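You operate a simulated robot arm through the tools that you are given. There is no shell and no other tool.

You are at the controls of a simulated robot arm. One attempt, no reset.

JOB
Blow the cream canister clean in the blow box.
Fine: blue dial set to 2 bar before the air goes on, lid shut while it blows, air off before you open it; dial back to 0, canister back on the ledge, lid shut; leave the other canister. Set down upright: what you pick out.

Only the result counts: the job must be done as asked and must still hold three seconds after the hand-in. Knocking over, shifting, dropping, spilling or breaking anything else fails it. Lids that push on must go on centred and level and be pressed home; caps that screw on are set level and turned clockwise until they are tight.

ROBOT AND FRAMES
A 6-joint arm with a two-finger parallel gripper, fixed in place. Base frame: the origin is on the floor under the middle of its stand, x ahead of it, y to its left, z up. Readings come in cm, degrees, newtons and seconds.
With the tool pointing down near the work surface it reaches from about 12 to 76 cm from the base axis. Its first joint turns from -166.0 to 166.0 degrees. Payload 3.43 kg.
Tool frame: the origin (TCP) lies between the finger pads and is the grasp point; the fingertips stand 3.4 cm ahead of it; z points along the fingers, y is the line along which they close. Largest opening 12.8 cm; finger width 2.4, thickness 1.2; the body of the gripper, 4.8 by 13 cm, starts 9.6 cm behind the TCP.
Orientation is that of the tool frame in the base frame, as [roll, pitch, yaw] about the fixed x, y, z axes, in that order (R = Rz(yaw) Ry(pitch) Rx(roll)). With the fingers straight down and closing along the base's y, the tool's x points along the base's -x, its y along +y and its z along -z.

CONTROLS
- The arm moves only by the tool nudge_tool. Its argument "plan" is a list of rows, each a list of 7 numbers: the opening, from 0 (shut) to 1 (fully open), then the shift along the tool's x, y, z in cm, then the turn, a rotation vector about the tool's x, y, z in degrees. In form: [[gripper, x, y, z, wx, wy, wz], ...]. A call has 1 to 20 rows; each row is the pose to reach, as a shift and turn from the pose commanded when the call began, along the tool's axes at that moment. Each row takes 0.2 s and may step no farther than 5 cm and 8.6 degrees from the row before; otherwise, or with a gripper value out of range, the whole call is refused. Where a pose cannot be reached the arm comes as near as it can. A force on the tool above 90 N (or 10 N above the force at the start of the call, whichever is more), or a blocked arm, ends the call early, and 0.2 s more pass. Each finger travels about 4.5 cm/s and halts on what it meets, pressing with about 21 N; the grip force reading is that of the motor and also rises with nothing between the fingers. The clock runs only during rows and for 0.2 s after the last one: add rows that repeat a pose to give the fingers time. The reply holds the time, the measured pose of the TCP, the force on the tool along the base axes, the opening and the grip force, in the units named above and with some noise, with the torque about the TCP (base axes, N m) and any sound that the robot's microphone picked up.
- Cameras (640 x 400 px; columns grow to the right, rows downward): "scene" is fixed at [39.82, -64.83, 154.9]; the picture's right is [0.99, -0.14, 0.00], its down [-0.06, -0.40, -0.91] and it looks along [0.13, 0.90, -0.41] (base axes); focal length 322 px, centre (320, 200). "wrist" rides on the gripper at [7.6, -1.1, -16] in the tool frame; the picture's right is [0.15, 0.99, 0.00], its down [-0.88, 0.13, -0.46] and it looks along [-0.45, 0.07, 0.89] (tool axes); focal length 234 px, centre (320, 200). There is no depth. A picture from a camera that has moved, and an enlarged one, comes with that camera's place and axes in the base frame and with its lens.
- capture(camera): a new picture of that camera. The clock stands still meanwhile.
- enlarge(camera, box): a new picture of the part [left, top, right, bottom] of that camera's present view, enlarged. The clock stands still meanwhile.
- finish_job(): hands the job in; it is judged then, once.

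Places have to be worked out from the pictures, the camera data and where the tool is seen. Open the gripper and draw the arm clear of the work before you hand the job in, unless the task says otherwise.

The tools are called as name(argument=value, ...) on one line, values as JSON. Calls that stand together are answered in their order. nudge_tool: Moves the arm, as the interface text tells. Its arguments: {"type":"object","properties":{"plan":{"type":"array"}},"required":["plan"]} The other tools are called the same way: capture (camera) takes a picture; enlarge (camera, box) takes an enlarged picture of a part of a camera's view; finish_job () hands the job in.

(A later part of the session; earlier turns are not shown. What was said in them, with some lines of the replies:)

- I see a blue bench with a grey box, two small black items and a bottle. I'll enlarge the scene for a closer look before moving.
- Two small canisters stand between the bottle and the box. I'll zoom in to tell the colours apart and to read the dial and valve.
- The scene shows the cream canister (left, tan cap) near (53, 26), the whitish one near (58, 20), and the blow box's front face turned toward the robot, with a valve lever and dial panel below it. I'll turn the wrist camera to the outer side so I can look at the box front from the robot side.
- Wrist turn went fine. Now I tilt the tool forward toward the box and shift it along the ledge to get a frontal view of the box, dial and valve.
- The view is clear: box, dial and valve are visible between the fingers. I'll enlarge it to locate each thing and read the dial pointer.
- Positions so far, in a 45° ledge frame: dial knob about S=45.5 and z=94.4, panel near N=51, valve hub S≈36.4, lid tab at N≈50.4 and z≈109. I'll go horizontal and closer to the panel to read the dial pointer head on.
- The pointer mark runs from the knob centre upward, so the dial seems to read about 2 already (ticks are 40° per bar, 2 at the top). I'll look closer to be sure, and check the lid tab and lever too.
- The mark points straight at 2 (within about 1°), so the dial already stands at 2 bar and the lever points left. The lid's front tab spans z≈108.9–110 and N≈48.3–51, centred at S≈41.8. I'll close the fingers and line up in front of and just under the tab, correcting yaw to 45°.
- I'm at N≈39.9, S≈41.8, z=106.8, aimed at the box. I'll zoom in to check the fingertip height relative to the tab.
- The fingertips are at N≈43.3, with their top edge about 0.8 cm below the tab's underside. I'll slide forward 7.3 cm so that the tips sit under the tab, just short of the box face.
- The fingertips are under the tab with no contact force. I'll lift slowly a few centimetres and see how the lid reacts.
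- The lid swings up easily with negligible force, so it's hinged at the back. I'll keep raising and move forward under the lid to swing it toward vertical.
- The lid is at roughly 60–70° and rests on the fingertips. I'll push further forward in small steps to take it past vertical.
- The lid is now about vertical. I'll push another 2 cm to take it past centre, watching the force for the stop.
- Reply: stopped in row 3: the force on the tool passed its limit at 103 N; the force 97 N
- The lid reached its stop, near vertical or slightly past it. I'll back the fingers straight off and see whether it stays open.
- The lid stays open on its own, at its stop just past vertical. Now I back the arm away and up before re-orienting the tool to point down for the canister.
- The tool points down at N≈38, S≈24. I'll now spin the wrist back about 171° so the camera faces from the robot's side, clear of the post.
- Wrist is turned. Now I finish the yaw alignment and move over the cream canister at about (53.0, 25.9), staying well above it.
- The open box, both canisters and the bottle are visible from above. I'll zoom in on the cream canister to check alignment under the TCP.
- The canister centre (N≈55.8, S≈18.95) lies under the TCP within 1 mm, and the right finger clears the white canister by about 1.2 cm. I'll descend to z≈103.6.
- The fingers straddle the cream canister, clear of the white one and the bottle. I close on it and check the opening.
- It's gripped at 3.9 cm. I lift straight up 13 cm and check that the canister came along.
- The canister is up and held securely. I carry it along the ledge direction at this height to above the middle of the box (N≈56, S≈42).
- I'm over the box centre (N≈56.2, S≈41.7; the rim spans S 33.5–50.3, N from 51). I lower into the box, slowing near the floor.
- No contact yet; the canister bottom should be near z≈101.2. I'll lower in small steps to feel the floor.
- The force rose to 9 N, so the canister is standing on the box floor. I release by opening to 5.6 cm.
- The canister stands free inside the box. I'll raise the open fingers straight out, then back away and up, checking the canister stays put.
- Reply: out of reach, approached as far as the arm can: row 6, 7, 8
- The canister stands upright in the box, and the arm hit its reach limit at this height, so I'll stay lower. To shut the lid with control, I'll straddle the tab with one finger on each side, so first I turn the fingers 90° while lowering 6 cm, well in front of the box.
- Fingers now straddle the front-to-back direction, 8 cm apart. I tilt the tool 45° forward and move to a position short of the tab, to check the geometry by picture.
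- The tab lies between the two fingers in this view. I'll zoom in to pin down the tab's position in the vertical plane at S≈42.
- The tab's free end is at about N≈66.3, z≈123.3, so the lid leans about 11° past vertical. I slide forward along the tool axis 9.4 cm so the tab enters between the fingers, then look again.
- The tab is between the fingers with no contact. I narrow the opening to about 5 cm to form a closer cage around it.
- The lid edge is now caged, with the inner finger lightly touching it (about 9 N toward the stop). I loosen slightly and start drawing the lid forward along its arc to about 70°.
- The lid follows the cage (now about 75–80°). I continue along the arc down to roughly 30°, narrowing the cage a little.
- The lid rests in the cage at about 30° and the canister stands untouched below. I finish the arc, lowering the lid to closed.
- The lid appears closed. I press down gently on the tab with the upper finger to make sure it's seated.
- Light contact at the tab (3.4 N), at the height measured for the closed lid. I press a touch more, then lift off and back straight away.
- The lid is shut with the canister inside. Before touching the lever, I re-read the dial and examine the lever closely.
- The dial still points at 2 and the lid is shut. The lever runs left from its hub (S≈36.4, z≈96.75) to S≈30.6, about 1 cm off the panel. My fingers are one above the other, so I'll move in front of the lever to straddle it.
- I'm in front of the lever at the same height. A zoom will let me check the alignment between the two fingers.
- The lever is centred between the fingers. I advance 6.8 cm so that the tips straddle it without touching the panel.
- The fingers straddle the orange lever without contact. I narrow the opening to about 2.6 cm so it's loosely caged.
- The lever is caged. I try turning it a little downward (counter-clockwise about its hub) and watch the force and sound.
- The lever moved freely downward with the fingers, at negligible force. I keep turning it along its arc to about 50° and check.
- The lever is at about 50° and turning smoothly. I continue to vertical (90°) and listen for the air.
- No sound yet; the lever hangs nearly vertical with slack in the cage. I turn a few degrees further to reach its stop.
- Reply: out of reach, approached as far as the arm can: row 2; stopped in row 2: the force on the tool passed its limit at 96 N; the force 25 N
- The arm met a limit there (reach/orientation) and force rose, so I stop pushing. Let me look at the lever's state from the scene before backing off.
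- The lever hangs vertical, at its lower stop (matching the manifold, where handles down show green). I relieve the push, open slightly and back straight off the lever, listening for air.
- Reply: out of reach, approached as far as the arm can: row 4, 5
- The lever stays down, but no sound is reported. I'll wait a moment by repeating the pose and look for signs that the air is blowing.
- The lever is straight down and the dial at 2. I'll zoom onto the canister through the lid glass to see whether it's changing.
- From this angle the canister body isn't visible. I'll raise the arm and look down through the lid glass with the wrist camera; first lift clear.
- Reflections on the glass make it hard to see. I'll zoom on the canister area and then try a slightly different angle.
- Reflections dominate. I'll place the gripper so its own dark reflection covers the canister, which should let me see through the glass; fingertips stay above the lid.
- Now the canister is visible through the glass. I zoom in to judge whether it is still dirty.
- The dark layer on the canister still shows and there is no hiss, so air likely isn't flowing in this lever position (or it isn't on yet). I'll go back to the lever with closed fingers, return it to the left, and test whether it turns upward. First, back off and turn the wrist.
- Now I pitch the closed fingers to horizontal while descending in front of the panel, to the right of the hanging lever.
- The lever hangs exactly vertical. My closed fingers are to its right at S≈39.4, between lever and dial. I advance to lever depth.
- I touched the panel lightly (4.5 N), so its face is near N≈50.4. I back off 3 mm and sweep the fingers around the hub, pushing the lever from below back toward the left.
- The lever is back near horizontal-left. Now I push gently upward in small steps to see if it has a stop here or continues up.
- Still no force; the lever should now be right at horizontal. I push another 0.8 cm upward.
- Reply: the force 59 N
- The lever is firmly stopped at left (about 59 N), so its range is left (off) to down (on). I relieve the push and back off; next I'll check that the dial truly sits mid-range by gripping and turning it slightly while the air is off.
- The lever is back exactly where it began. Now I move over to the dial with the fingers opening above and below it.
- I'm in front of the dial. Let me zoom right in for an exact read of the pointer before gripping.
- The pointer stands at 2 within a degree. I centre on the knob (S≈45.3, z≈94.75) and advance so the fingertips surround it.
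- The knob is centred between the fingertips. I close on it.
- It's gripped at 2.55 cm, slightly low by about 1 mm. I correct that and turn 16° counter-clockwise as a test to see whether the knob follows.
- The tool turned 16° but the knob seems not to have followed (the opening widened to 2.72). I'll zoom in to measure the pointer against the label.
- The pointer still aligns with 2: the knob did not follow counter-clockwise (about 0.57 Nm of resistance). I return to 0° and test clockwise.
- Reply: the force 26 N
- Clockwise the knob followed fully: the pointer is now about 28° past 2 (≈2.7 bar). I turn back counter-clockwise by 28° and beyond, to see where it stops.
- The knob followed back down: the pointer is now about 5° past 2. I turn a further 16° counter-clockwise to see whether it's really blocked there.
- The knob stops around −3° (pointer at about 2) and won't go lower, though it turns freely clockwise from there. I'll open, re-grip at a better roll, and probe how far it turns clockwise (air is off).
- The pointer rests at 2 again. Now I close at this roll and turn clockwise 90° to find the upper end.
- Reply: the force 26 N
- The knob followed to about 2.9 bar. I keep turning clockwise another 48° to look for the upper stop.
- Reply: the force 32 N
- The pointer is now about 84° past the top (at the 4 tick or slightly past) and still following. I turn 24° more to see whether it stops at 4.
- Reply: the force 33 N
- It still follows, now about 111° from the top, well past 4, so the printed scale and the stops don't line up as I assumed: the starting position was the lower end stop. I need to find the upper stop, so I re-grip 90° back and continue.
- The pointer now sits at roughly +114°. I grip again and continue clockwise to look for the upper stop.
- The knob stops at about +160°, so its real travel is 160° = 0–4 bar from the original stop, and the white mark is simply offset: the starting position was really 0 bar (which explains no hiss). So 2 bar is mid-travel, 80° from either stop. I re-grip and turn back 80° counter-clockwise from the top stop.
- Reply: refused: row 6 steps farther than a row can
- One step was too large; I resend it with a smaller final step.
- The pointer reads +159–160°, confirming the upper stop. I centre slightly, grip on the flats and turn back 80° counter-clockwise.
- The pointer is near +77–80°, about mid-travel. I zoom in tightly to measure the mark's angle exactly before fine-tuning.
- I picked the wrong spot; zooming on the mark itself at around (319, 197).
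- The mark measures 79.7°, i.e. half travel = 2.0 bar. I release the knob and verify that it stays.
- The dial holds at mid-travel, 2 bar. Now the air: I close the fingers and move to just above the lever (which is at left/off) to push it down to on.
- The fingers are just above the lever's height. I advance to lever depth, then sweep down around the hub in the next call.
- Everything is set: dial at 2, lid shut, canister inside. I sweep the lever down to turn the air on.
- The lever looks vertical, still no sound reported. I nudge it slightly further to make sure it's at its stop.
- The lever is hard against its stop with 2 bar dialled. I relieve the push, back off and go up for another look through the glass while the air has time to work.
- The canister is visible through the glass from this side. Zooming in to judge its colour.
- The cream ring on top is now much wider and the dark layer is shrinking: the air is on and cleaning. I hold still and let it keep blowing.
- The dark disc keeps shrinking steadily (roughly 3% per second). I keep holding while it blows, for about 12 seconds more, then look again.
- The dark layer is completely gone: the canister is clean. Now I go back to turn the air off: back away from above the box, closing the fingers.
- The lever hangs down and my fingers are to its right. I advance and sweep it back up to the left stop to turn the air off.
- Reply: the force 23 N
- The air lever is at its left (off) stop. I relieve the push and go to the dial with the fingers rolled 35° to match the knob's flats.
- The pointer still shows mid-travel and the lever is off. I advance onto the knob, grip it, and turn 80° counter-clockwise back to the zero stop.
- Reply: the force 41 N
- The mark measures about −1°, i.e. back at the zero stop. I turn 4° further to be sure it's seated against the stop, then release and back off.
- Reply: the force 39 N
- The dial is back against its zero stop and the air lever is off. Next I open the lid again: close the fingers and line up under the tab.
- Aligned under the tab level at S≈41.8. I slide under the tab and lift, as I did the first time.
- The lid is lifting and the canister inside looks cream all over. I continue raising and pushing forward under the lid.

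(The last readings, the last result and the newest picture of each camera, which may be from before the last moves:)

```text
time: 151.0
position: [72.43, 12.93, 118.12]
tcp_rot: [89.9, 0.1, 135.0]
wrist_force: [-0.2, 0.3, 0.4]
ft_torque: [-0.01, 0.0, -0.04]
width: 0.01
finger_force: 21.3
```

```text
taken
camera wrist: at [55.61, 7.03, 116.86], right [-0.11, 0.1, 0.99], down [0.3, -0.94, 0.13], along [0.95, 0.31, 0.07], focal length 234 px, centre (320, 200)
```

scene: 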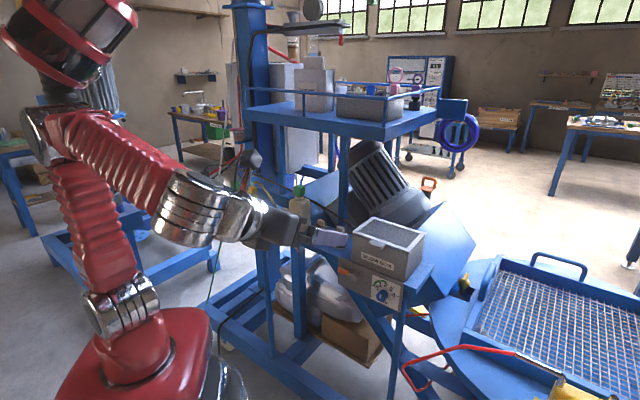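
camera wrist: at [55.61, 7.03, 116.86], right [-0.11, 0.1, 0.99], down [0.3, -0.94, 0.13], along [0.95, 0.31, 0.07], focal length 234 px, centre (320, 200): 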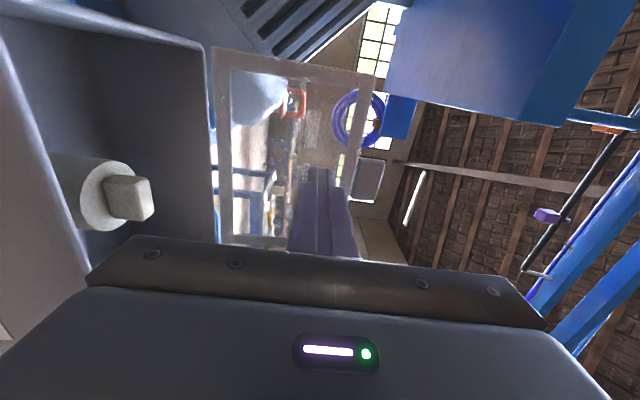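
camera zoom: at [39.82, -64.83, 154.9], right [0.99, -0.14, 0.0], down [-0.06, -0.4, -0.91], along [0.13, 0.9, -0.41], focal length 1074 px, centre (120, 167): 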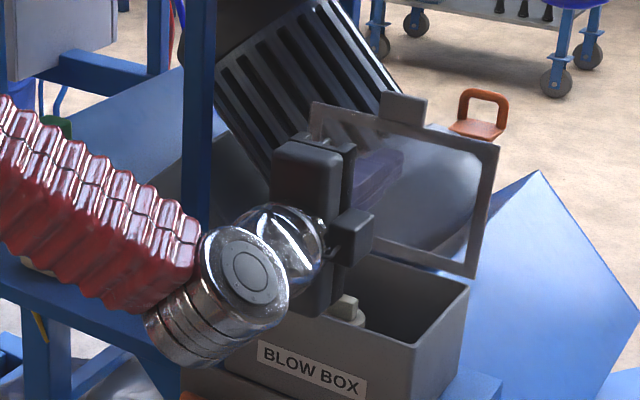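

The canister is clean all over and the lid is past vertical, near its stop. I nudge 0.2 cm more and then back away to leave it resting open.

nudge_tool(plan=[[0, 0, 0, 0.15, 0, 0, 0], [0, 0, 0, 0.2, 0, 0, 0], [0, 0, 0, -0.8, 0, 0, 0], [0, 0, 0, -2.5, 0, 0, 0], [0, 0, 0, -5, 0, 0, 0]])

enlarge(camera="scene", box=[320, 150, 440, 270])

```text
time: 152.2
position: [68.9, 9.48, 118.04]
tcp_rot: [89.9, 0.0, 135.0]
wrist_force: [0.9, 0.3, -0.6]
ft_torque: [0.02, 0.0, -0.01]
width: 0.0
finger_force: 21.1
```

```text
3.33 times, centred on (380, 210) of scene
camera zoom: at [39.82, -64.83, 154.9], right [0.99, -0.14, 0.0], down [-0.06, -0.4, -0.91], along [0.13, 0.9, -0.41], focal length 1074 px, centre (120, 167)
```

zoom: 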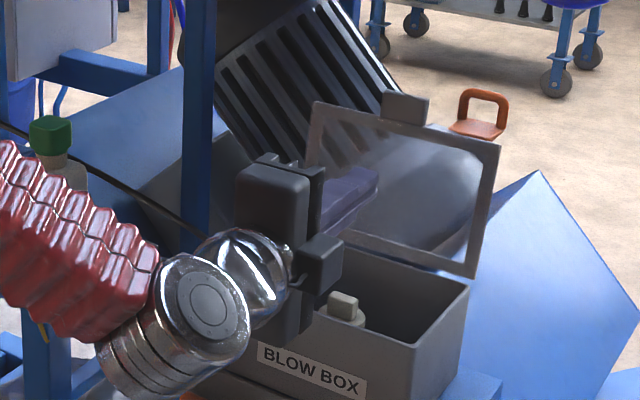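

The lid rests open on its stop. I retreat, then pitch the tool down in front of the box.

nudge_tool(plan=[[0, 0, 0, -3.5, 0, 0, 0], [0, 0, 0, -7, 0, 0, 0], [0, 0, 0, -10.5, 0, 0, 0], [0, 0, 0, -14, 0, 0, 0], [0, 0, 0, -14, 8.2, 0, 0], [0, 0, 0, -14, 16.4, 0, 0], [0, 0, 0, -14, 24.6, 0, 0], [0, 0, 0, -14, 32.8, 0, 0], [0, 0, 0, -14, 41, 0, 0], [0.1, 0, 0, -14, 49.2, 0, 0], [0.2, 0, 0, -14, 57.4, 0, 0], [0.3, 0, 0, -14, 65.6, 0, 0], [0.4, 0, 0, -14, 73.8, 0, 0], [0.44, 0, 0, -14, 82, 0, 0], [0.44, 0, 0, -14, 90, 0, 0]])

nudge_tool(plan=[[0.44, 0, 0, 0, 0, 0, -8.2], [0.44, 0, 0, 0, 0, 0, -16.4], [0.44, 0, 0, 0, 0, 0, -24.6], [0.44, 0, 0, 0, 0, 0, -32.8], [0.44, 0, 0, 0, 0, 0, -41], [0.44, 0, 0, 0, 0, 0, -49.2], [0.44, 0, 0, 0, 0, 0, -57.4], [0.44, 0, 0, 0, 0, 0, -65.6], [0.44, 0, 0, 0, 0, 0, -73.8], [0.44, 0, 0, 0, 0, 0, -82], [0.44, 0, 0, 0, 0, 0, -90]])

```text
time: 155.4
position: [58.92, -0.5, 117.95]
tcp_rot: [-180.0, 0.2, 135.0]
wrist_force: [-1.1, -0.1, 0.2]
ft_torque: [-0.02, -0.01, -0.03]
width: 5.63
finger_force: 0.0
```

```text
time: 157.8
position: [58.97, -0.51, 118.06]
tcp_rot: [-180.0, 0.1, -135.0]
wrist_force: [-0.1, 0.7, 0.7]
ft_torque: [-0.01, -0.02, 0.01]
width: 5.62
finger_force: 0.1
```

The tool points down with the camera on the robot side. I move over the canister and check alignment.

nudge_tool(plan=[[0.44, -3.6, 0, 0.3, 0, 0, 0], [0.44, -7.2, 0, 0.6, 0, 0, 0], [0.44, -10.8, 0, 1, 0, 0, 0], [0.44, -14.5, 0, 1.5, 0, 0, 0]])

capture(camera="wrist")

enlarge(camera="wrist", box=[240, 90, 400, 220])

```text
time: 158.8
position: [69.23, 9.83, 116.61]
tcp_rot: [-179.8, 0.1, -135.0]
wrist_force: [-0.2, -0.5, 0.5]
ft_torque: [0.04, -0.03, 0.03]
width: 5.63
finger_force: 0.1
```

```text
taken
camera wrist: at [64.35, 3.74, 132.48], right [-0.8, 0.6, 0.0], down [0.53, 0.71, 0.46], along [0.28, 0.37, -0.89], focal length 234 px, centre (320, 200)
```

wrist: 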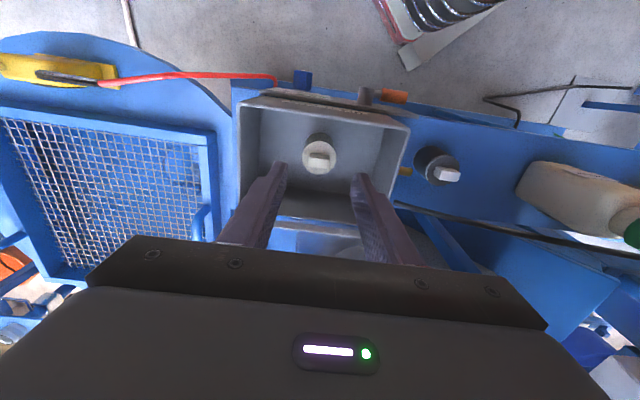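

```text
3.08 times, centred on (320, 155) of wrist
camera zoom: at [64.35, 3.74, 132.48], right [-0.8, 0.6, 0.0], down [0.53, 0.71, 0.46], along [0.28, 0.37, -0.89], focal length 720 px, centre (320, 338)
```

zoom: 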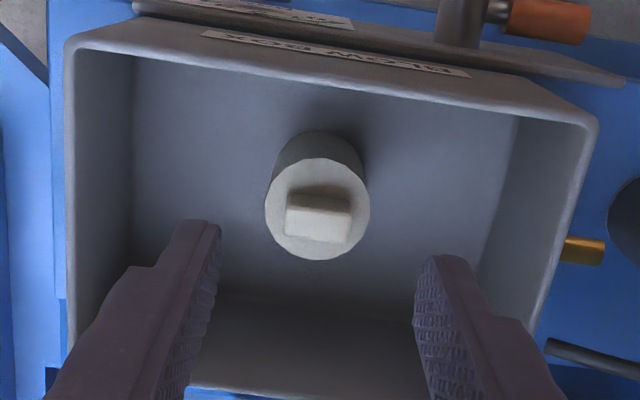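

The clean canister is right below the TCP. I descend into the box around it.

nudge_tool(plan=[[0.44, 0, 0, 3, 0, 0, 0], [0.44, 0, 0, 6, 0, 0, 0], [0.44, 0, 0, 9, 0, 0, 0], [0.44, 0, 0, 11, 0, 0, 0], [0.44, 0, 0, 11.7, 0, 0, 0]])

capture(camera="wrist")

```text
time: 160.0
position: [69.08, 9.82, 104.78]
tcp_rot: [-179.8, 0.1, -135.0]
wrist_force: [-0.5, -0.7, 0.1]
ft_torque: [-0.01, 0.01, 0.0]
width: 5.65
finger_force: 0.0
```

```text
taken
camera wrist: at [64.43, 3.73, 120.77], right [-0.8, 0.6, 0.0], down [0.53, 0.71, 0.46], along [0.27, 0.37, -0.89], focal length 234 px, centre (320, 200)
```

wrist: 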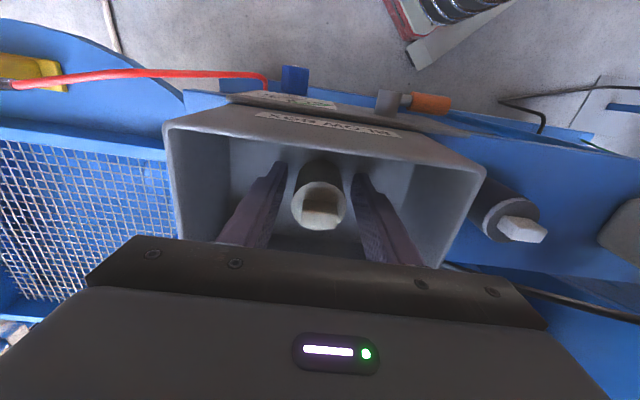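

The fingers straddle the canister. I close on it and lift straight up out of the box.

nudge_tool(plan=[[0.36, 0, 0, 0, 0, 0, 0], [0.3, 0, 0, 0, 0, 0, 0], [0.2, 0, 0, 0, 0, 0, 0], [0.2, 0, 0, 0, 0, 0, 0]])

nudge_tool(plan=[[0.2, 0, 0, -1, 0, 0, 0], [0.2, 0, 0, -3, 0, 0, 0], [0.2, 0, 0, -6, 0, 0, 0], [0.2, 0, 0, -9.5, 0, 0, 0], [0.2, 0, 0, -12.3, 0, 0, 0]])

enlarge(camera="scene", box=[280, 140, 460, 290])

```text
time: 161.0
position: [69.1, 9.81, 104.83]
tcp_rot: [-179.9, 0.1, -135.0]
wrist_force: [1.1, -0.2, -1.3]
ft_torque: [-0.02, 0.01, 0.01]
width: 3.93
finger_force: 21.2
```

```text
time: 162.2
position: [69.36, 9.98, 117.26]
tcp_rot: [-180.0, 0.0, -135.1]
wrist_force: [0.1, -0.6, -0.4]
ft_torque: [0.0, -0.03, 0.02]
width: 3.91
finger_force: 21.2
```

```text
2.67 times, centred on (370, 215) of scene
camera zoom: at [39.82, -64.83, 154.9], right [0.99, -0.14, 0.0], down [-0.06, -0.4, -0.91], along [0.13, 0.9, -0.41], focal length 859 px, centre (187, 160)
```

zoom: 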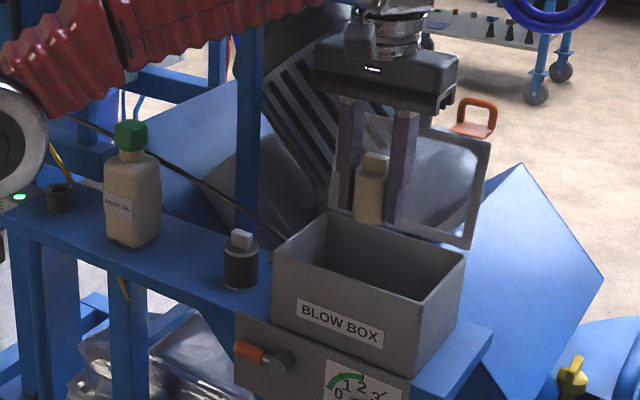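

The canister is held, cream all over. I carry it back along the ledge to its original spot (N≈55.8, S≈19).

nudge_tool(plan=[[0.2, 0, 3.5, 0, 0, 0, 0], [0.2, 0.1, 7.5, 0, 0, 0, 0], [0.2, 0.2, 11.5, 0, 0, 0, 0], [0.2, 0.2, 15.5, 0, 0, 0, 0], [0.2, 0.2, 19.5, 0, 0, 0, 0], [0.2, 0.2, 22.9, 0, 0, 0, 0]])

capture(camera="wrist")

enlarge(camera="scene", box=[260, 150, 440, 270])

```text
time: 163.6
position: [52.95, 25.81, 117.16]
tcp_rot: [-179.9, 0.1, -135.1]
wrist_force: [-0.3, 0.9, -0.3]
ft_torque: [-0.03, 0.01, 0.01]
width: 3.91
finger_force: 21.5
```

```text
taken
camera wrist: at [48.25, 19.74, 133.06], right [-0.8, 0.6, 0.0], down [0.53, 0.71, 0.46], along [0.27, 0.36, -0.89], focal length 234 px, centre (320, 200)
```

wrist: 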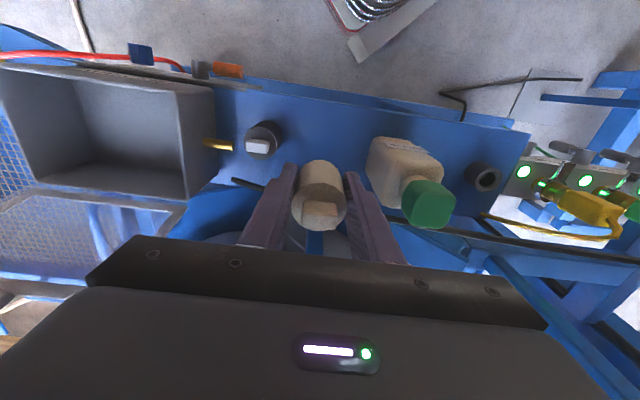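

```text
3.33 times, centred on (350, 210) of scene
camera zoom: at [39.82, -64.83, 154.9], right [0.99, -0.14, 0.0], down [-0.06, -0.4, -0.91], along [0.13, 0.9, -0.41], focal length 1074 px, centre (220, 167)
```

zoom: 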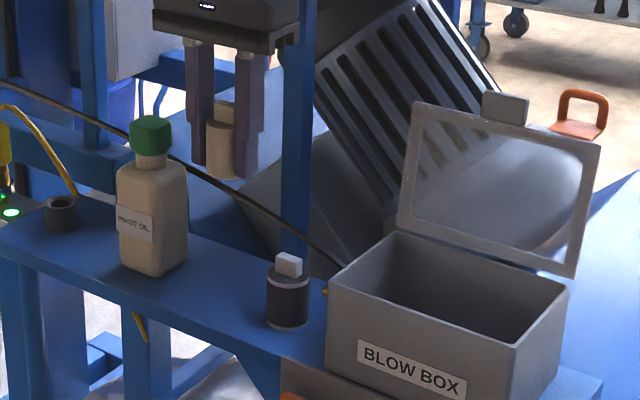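

I'm over the original spot with clear space on both sides. I lower it, slowing for the last bit.

nudge_tool(plan=[[0.2, 0, 0, 3, 0, 0, 0], [0.2, 0, 0.1, 6, 0, 0, 0], [0.2, 0, 0.1, 9, 0, 0, 0], [0.2, 0, 0.1, 11.5, 0, 0, 0], [0.2, 0, 0.1, 12.9, 0, 0, 0]])

nudge_tool(plan=[[0.2, 0, 0, 0.25, 0, 0, 0], [0.2, 0, 0, 0.45, 0, 0, 0]])

```text
time: 164.8
position: [52.76, 25.96, 104.17]
tcp_rot: [-179.9, 0.2, -135.0]
wrist_force: [1.2, -0.1, -0.6]
ft_torque: [-0.03, -0.01, 0.0]
width: 3.93
finger_force: 21.0
```

```text
time: 165.4
position: [52.91, 26.02, 103.72]
tcp_rot: [-179.9, 0.1, -135.0]
wrist_force: [0.0, -1.0, -1.1]
ft_torque: [-0.02, 0.01, -0.01]
width: 3.9
finger_force: 20.7
```

No contact yet at 103.7. I lower a little more in small steps.

nudge_tool(plan=[[0.2, 0, 0, 0.12, 0, 0, 0], [0.2, 0, 0, 0.24, 0, 0, 0]])

```text
time: 166.0
position: [52.83, 25.92, 103.63]
tcp_rot: [-179.9, 0.2, -135.0]
wrist_force: [0.8, 2.0, 3.8]
ft_torque: [0.12, 0.06, -0.02]
width: 3.91
finger_force: 21.1
```

Contact: 3.8 N upward, so the canister stands on the ledge. I release gently.

nudge_tool(plan=[[0.31, 0, 0, 0, 0, 0, 0], [0.36, 0, 0, 0, 0, 0, 0], [0.42, 0, 0, 0, 0, 0, 0], [0.42, 0, 0, 0, 0, 0, 0]])

capture(camera="wrist")

enlarge(camera="scene", box=[270, 180, 390, 260])

```text
time: 167.0
position: [52.67, 26.05, 103.43]
tcp_rot: [-179.9, 0.2, -135.0]
wrist_force: [0.3, 0.5, 0.5]
ft_torque: [-0.02, 0.02, -0.01]
width: 5.37
finger_force: 0.0
```

```text
taken
camera wrist: at [48.06, 19.8, 119.51], right [-0.8, 0.6, 0.0], down [0.53, 0.71, 0.46], along [0.27, 0.37, -0.89], focal length 234 px, centre (320, 200)
```

wrist: 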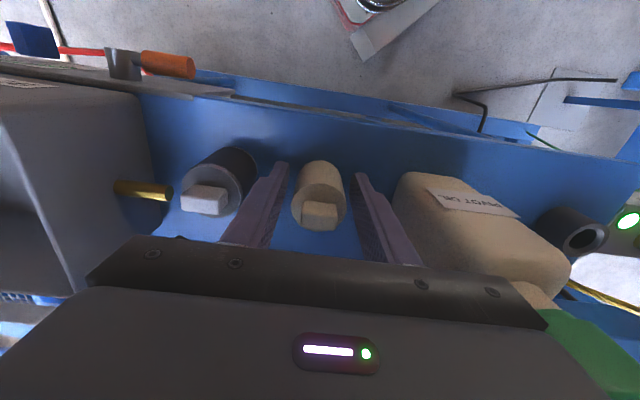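

```text
5.00 times, centred on (330, 220) of scene
camera zoom: at [39.82, -64.83, 154.9], right [0.99, -0.14, 0.0], down [-0.06, -0.4, -0.91], along [0.13, 0.9, -0.41], focal length 1610 px, centre (270, 100)
```

zoom: 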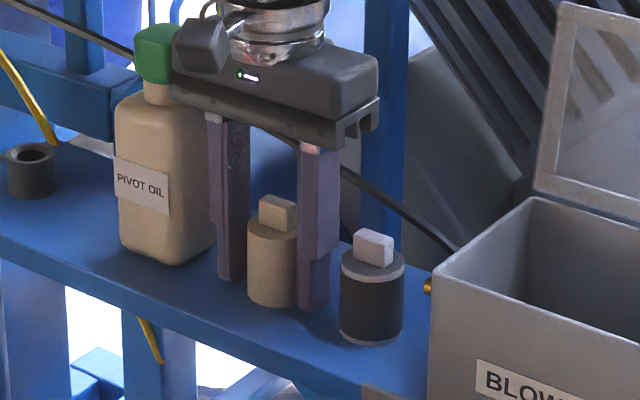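

The canister stands upright and clean in its place. I raise straight up, back off, and travel back to in front of the box to shut the lid.

nudge_tool(plan=[[0.42, 0, 0, -1.5, 0, 0, 0], [0.42, 0, 0, -5, 0, 0, 0], [0.42, 0, 0, -9.8, 0, 0, 0], [0.42, 0, 0, -14.5, 0, 0, 0], [0.42, 4, 0, -16, 0, 0, 0], [0.42, 8, 0, -17, 0, 0, 0], [0.45, 11.5, 0, -18, 0, 0, 0], [0.5, 11.5, -4.7, -18.5, 0, 0, 0], [0.5, 11.5, -9.4, -18.5, 0, 0, 0], [0.5, 11.5, -14, -18.5, 0, 0, 0], [0.5, 11.5, -18.7, -18.5, 0, 0, 0], [0.5, 11.5, -22.8, -18.5, 0, 0, 0]])

enlarge(camera="scene", box=[270, 160, 430, 270])

nudge_tool(plan=[[0.5, 0, 0, 0, 0, 0, 8.2], [0.5, 0, 0, 0, 0, 0, 16.4], [0.5, 0, 0, 0, 0, 0, 24.6], [0.5, 0, 0, 0, 0, 0, 32.8], [0.5, 0, 0, 0, 0, 0, 41], [0.55, 0, 0, 0, 0, 0, 49.2], [0.6, 0, 0, 0, 0, 0, 57.4], [0.625, 0, 0, 0, 0, 0, 65.6], [0.625, 0, 0, 0, 0, 0, 73.8], [0.625, 0, 0, 0, 0, 0, 82], [0.625, 0, 0, 0, 0, 0, 90]])

```text
time: 169.6
position: [60.65, 1.68, 122.03]
tcp_rot: [-179.9, 0.1, -135.0]
wrist_force: [0.8, -0.7, 0.2]
ft_torque: [0.04, -0.02, 0.0]
width: 6.41
finger_force: 0.1
```

```text
3.64 times, centred on (350, 215) of scene
camera zoom: at [39.82, -64.83, 154.9], right [0.99, -0.14, 0.0], down [-0.06, -0.4, -0.91], along [0.13, 0.9, -0.41], focal length 1171 px, centre (211, 146)
```

zoom: 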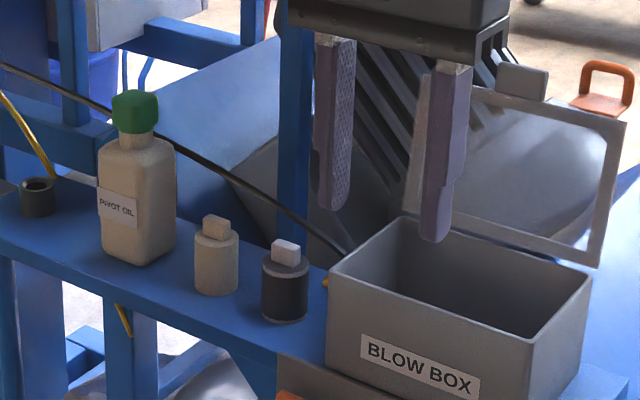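

```text
time: 172.0
position: [60.61, 1.65, 121.98]
tcp_rot: [179.8, 0.1, 134.7]
wrist_force: [1.1, -0.2, -1.2]
ft_torque: [-0.01, -0.02, 0.0]
width: 8.0
finger_force: 0.0
```

Canister upright next to the white one, untouched bottle and box. Now I tilt forward 45° to the position short of the lid's tab, as before.

nudge_tool(plan=[[0.625, -0.1, 2.2, -1.2, -7.5, 0, 0], [0.625, -0.15, 4.4, -2.4, -15, 0, 0], [0.625, -0.2, 6.7, -3.6, -22.5, 0, 0], [0.625, -0.3, 8.9, -4.8, -30, 0, 0], [0.625, -0.4, 11.1, -6, -37.5, 0, 0], [0.625, -0.4, 13.3, -7.2, -45, 0, 0]])

capture(camera="wrist")

enlarge(camera="wrist", box=[230, 50, 410, 210])

```text
time: 173.4
position: [70.56, 10.74, 129.24]
tcp_rot: [134.7, 0.2, 134.9]
wrist_force: [-1.0, 0.2, 0.2]
ft_torque: [-0.01, 0.01, 0.0]
width: 8.02
finger_force: 0.0
```

```text
taken
camera wrist: at [56.47, 7.52, 139.78], right [0.39, 0.6, 0.7], down [0.46, -0.79, 0.42], along [0.8, 0.16, -0.58], focal length 234 px, centre (320, 200)
```

wrist: 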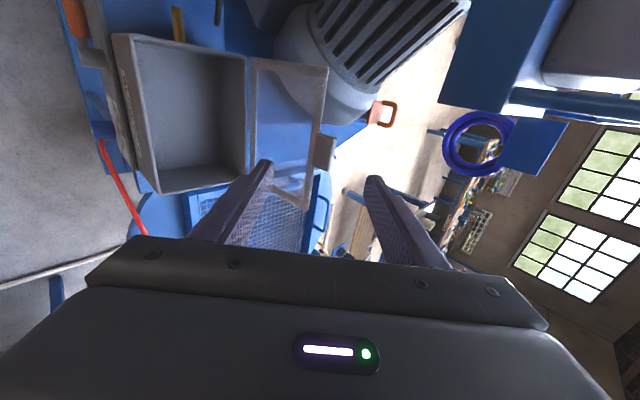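

```text
2.50 times, centred on (320, 130) of wrist
camera zoom: at [56.47, 7.52, 139.78], right [0.39, 0.6, 0.7], down [0.46, -0.79, 0.42], along [0.8, 0.16, -0.58], focal length 585 px, centre (320, 375)
```

zoom: 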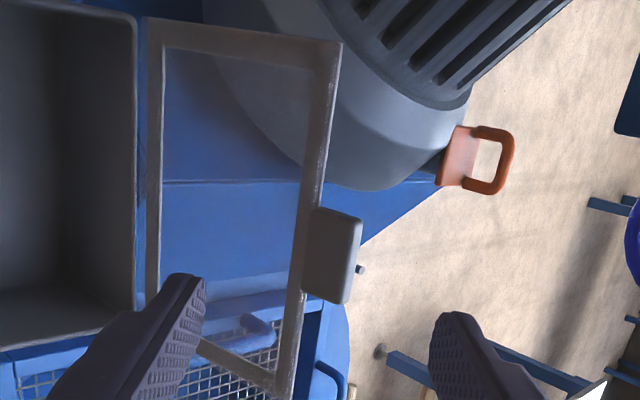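

The geometry matches the first time. I insert the fingers around the tab and narrow the cage to about 5.6 cm.

nudge_tool(plan=[[0.625, 0, 0, 3, 0, 0, 0], [0.625, 0, 0, 6, 0, 0, 0], [0.625, 0, 0, 8, 0, 0, 0], [0.625, 0, 0, 9.2, 0, 0, 0], [0.55, 0, 0, 9.2, 0, 0, 0], [0.48, 0, 0, 9.2, 0, 0, 0], [0.44, 0, 0, 9.2, 0, 0, 0], [0.44, 0, 0, 9.2, 0, 0, 0]])

capture(camera="wrist")

```text
time: 175.2
position: [74.99, 15.23, 122.6]
tcp_rot: [134.9, 0.1, 135.1]
wrist_force: [-0.6, -0.1, -0.5]
ft_torque: [0.02, 0.0, 0.01]
width: 5.62
finger_force: 0.0
```

```text
taken
camera wrist: at [61.01, 12.16, 133.16], right [0.39, 0.6, 0.7], down [0.46, -0.79, 0.42], along [0.8, 0.16, -0.58], focal length 234 px, centre (320, 200)
```

wrist: 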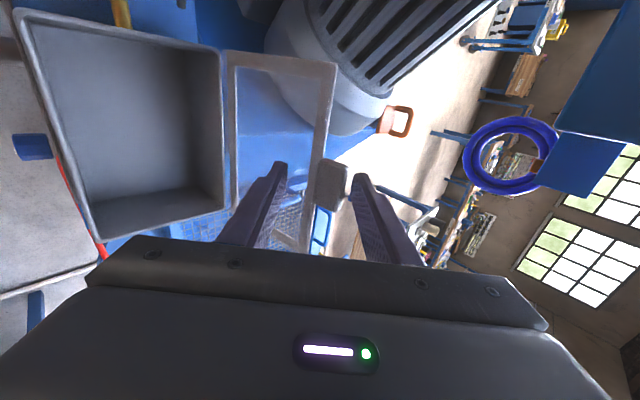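

The tab is caged without contact. I draw the lid forward along the same arc as before.

nudge_tool(plan=[[0.43, 0, 0, 0, 0, 0, 0], [0.43, 0, -0.27, -1.43, -2, 0, 0], [0.43, 0, -1.07, -2.3, -4, 0, 0], [0.43, 0, -1.92, -3.11, -6, 0, 0], [0.43, 0, -2.86, -3.83, -8, 0, 0], [0.42, 0, -3.85, -4.47, -10, 0, 0], [0.41, 0, -4.91, -5.02, -12.5, 0, 0]])

enlarge(camera="scene", box=[320, 130, 460, 250])

capture(camera="wrist")

```text
time: 176.8
position: [70.04, 10.28, 122.79]
tcp_rot: [122.4, 0.2, 135.0]
wrist_force: [-0.2, -0.2, -0.2]
ft_torque: [0.01, 0.02, 0.03]
width: 5.24
finger_force: 0.0
```

```text
3.33 times, centred on (390, 190) of scene
camera zoom: at [39.82, -64.83, 154.9], right [0.99, -0.14, 0.0], down [-0.06, -0.4, -0.91], along [0.13, 0.9, -0.41], focal length 1074 px, centre (87, 233)
```

zoom: 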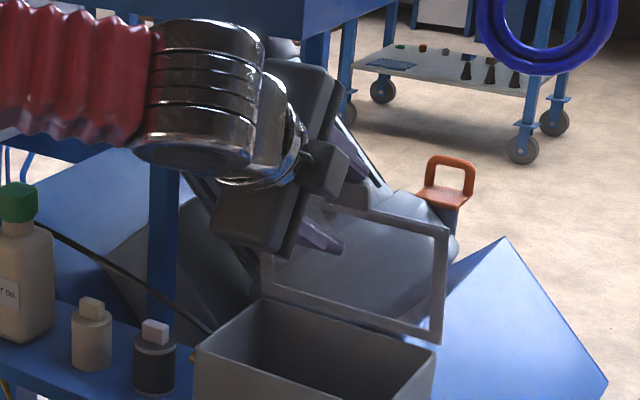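

```text
taken
camera wrist: at [54.56, 5.77, 130.41], right [0.27, 0.48, 0.83], down [0.4, -0.84, 0.36], along [0.88, 0.24, -0.42], focal length 234 px, centre (320, 200)
```

wrist: 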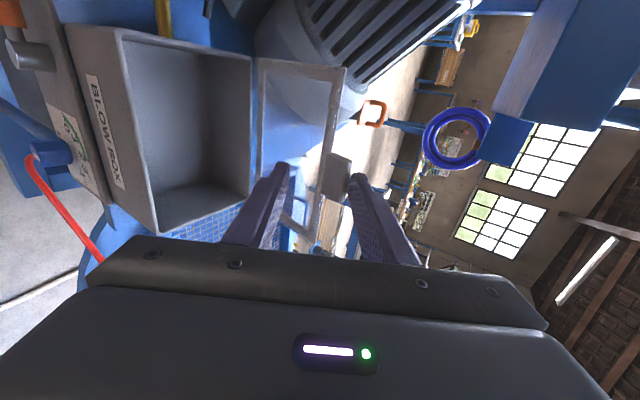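

The lid follows exactly as before. I continue down the arc to about 30°, then to closed.

nudge_tool(plan=[[0.41, 0, -0.98, -0.65, -2.2, 0, 0], [0.4, 0, -2.01, -1.28, -4.5, 0, 0], [0.39, 0, -3.05, -1.76, -6.7, 0, 0], [0.38, 0, -4.21, -2.19, -9, 0, 0], [0.36, 0, -5.4, -2.46, -11.2, 0, 0], [0.35, 0, -6.63, -2.69, -13.5, 0, 0], [0.34, 0, -7.84, -2.77, -15.5, 0, 0], [0.33, 0, -9.1, -2.79, -17.5, 0, 0]])

enlarge(camera="scene", box=[320, 150, 460, 270])

nudge_tool(plan=[[0.33, 0, -1.22, -0.48, -2.2, 0, 0], [0.33, 0, -2.5, -1.02, -4.4, 0, 0], [0.33, 0, -3.75, -1.25, -6.5, 0, 0], [0.33, 0, -5.03, -1.39, -8.7, 0, 0], [0.33, 0, -6.32, -1.18, -10.8, 0, 0], [0.33, 0, -7.6, -0.94, -13, 0, 0]])

enlarge(camera="scene", box=[320, 170, 460, 290])

```text
time: 178.6
position: [64.78, 5.15, 116.63]
tcp_rot: [104.9, 0.2, 135.0]
wrist_force: [0.7, 0.1, 0.5]
ft_torque: [-0.03, 0.01, 0.0]
width: 4.21
finger_force: 0.1
```

```text
3.33 times, centred on (390, 210) of scene
camera zoom: at [39.82, -64.83, 154.9], right [0.99, -0.14, 0.0], down [-0.06, -0.4, -0.91], along [0.13, 0.9, -0.41], focal length 1074 px, centre (87, 167)
```

zoom: 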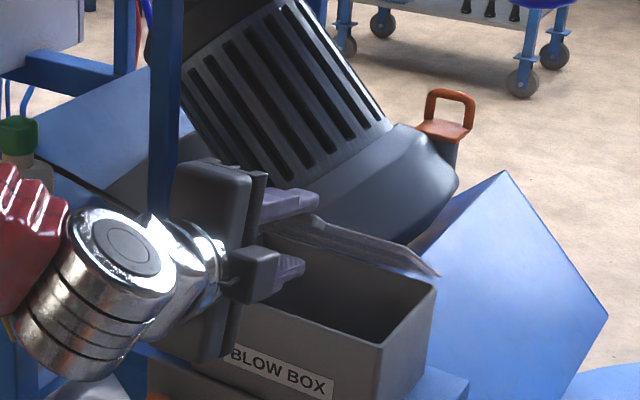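

```text
time: 180.0
position: [63.05, 3.13, 109.4]
tcp_rot: [92.0, 0.3, 135.0]
wrist_force: [-0.1, -0.6, -0.3]
ft_torque: [-0.02, 0.01, -0.03]
width: 4.2
finger_force: 0.0
```

```text
3.33 times, centred on (390, 230) of scene
camera zoom: at [39.82, -64.83, 154.9], right [0.99, -0.14, 0.0], down [-0.06, -0.4, -0.91], along [0.13, 0.9, -0.41], focal length 1074 px, centre (87, 100)
```

zoom: 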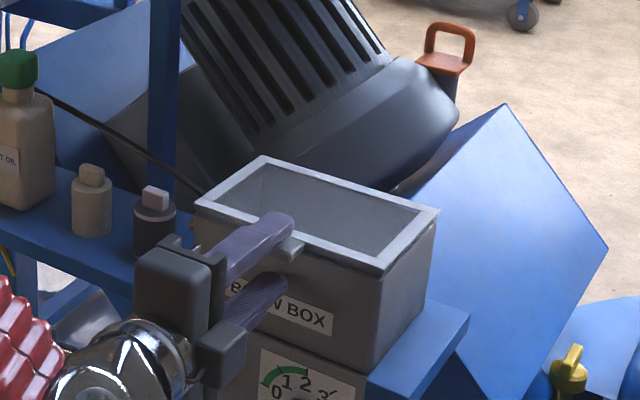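

The lid is closed. I press down gently on the tab to seat it, then lift off and back away.

nudge_tool(plan=[[0.33, 0, -0.8, 0, 0, 0, 0], [0.33, 0, -1.4, 0, 0, 0, 0], [0.33, 0, -1.75, 0, 0, 0, 0], [0.33, 0, -1.85, 0, 0, 0, 0]])

nudge_tool(plan=[[0.36, 0, 0.6, 0, 0, 0, 0], [0.4, 0, 1.2, 0, 0, 0, 0], [0.4, 0, 1.2, -3, 0, 0, 0], [0.4, 0, 1.2, -7, 0, 0, 0], [0.4, 0, 1.2, -11, 0, 0, 0], [0.4, 0, 3, -14, 0, 0, 0]])

capture(camera="scene")

capture(camera="wrist")

```text
time: 181.0
position: [62.92, 3.22, 107.73]
tcp_rot: [91.8, 0.2, 135.0]
wrist_force: [2.2, 1.8, 6.2]
ft_torque: [0.14, -0.09, 0.0]
width: 4.55
finger_force: 3.2
```

```text
time: 182.4
position: [53.01, -6.73, 111.23]
tcp_rot: [91.9, 0.0, 135.0]
wrist_force: [-0.3, 0.2, 0.9]
ft_torque: [-0.03, -0.01, 0.02]
width: 5.12
finger_force: 0.0
```

```text
taken
```

scene: 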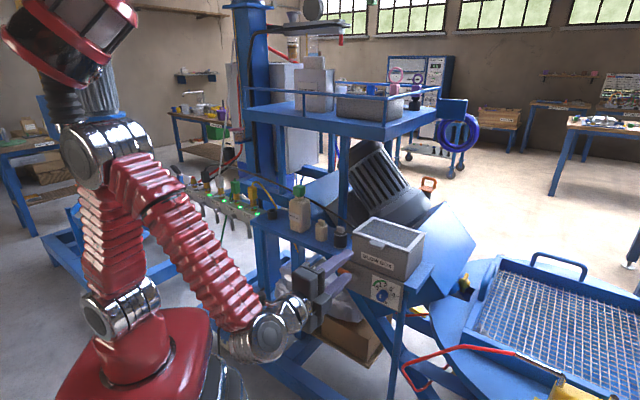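

```text
taken
camera wrist: at [36.17, -12.66, 110.65], right [-0.08, 0.13, 0.99], down [0.3, -0.94, 0.15], along [0.95, 0.31, 0.04], focal length 234 px, centre (320, 200)
```

wrist: 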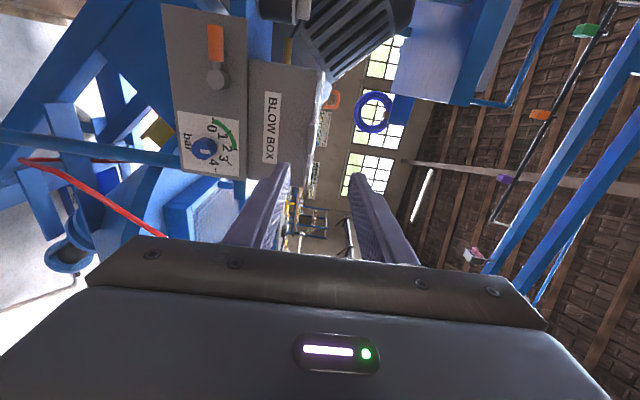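

Lid shut, lever off, and the arm is backing away. I draw the arm further clear with the gripper open and do a last close check of everything.

nudge_tool(plan=[[0.6, 0, 2, -2, 0, 0, 0], [0.8, 0, 4.5, -4, 0, 0, 0], [1, 0, 7, -6, 0, 0, 0], [1, 0, 9, -7, 0, 0, 0], [1, 0, 9, -7, 0, 0, 0]])

enlarge(camera="scene", box=[270, 170, 440, 310])

enlarge(camera="scene", box=[335, 255, 415, 305])

enlarge(camera="scene", box=[305, 210, 435, 265])

```text
time: 183.6
position: [48.31, -11.33, 120.54]
tcp_rot: [91.9, 0.1, 135.0]
wrist_force: [0.7, 0.5, -0.1]
ft_torque: [-0.02, 0.01, -0.01]
width: 12.8
finger_force: 0.0
```

```text
2.86 times, centred on (355, 240) of scene
camera zoom: at [39.82, -64.83, 154.9], right [0.99, -0.14, 0.0], down [-0.06, -0.4, -0.91], along [0.13, 0.9, -0.41], focal length 920 px, centre (220, 86)
```

zoom: 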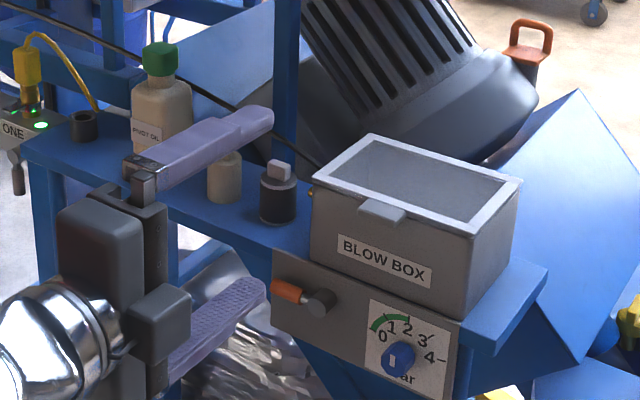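

```text
8.00 times, centred on (375, 280) of scene
camera zoom: at [39.82, -64.83, 154.9], right [0.99, -0.14, 0.0], down [-0.06, -0.4, -0.91], along [0.13, 0.9, -0.41], focal length 2577 px, centre (-120, -440)
```

zoom: 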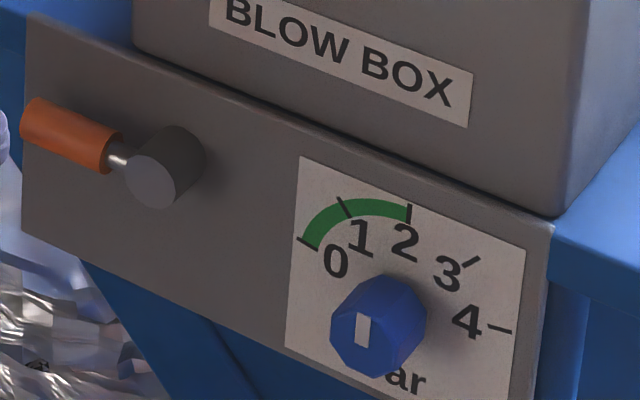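

```text
4.92 times, centred on (370, 238) of scene
camera zoom: at [39.82, -64.83, 154.9], right [0.99, -0.14, 0.0], down [-0.06, -0.4, -0.91], along [0.13, 0.9, -0.41], focal length 1586 px, centre (74, 15)
```

zoom: 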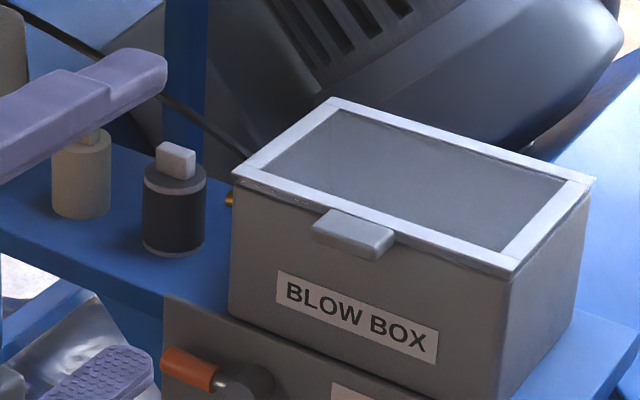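

Final check: the cream canister is clean and upright on its ledge spot, and the white canister and bottle are untouched. The lid is shut, the lever is at its off stop, the dial is at its lower (0) stop, and the arm is clear with the gripper open. I hand the job in.

finish_job()

```text
The job is handed in.
```

The cream canister was blown clean and is back upright in its old spot on the ledge, and the job is handed in. I don't have the judge's result.

- **First try at 0 bar:** I turned the air lever on once with the dial at its starting position, because its white mark already pointed at the printed 2. No air came through and the canister stayed dirty. If that counts as turning the air on before setting 2 bar, it breaks your condition.
- **Dial:** The knob turns from its starting stop through about 160°, which matches 0–4 bar at the printed tick spacing. Its white mark is about 2 bar off the printed scale. I took the starting stop as 0 and mid-travel as 2 bar. At that setting the dirt cleared completely.
- **Blowing:** With the dial at mid-travel, the lid stayed shut the whole time, for roughly 25 seconds. I turned the air off before opening the lid.
- **Final state:** The lid is shut, the air lever is off and the dial is back at the 0 stop, where its mark still points at the printed 2. The other canister and the bottle were not touched. The arm is clear with the gripper open.
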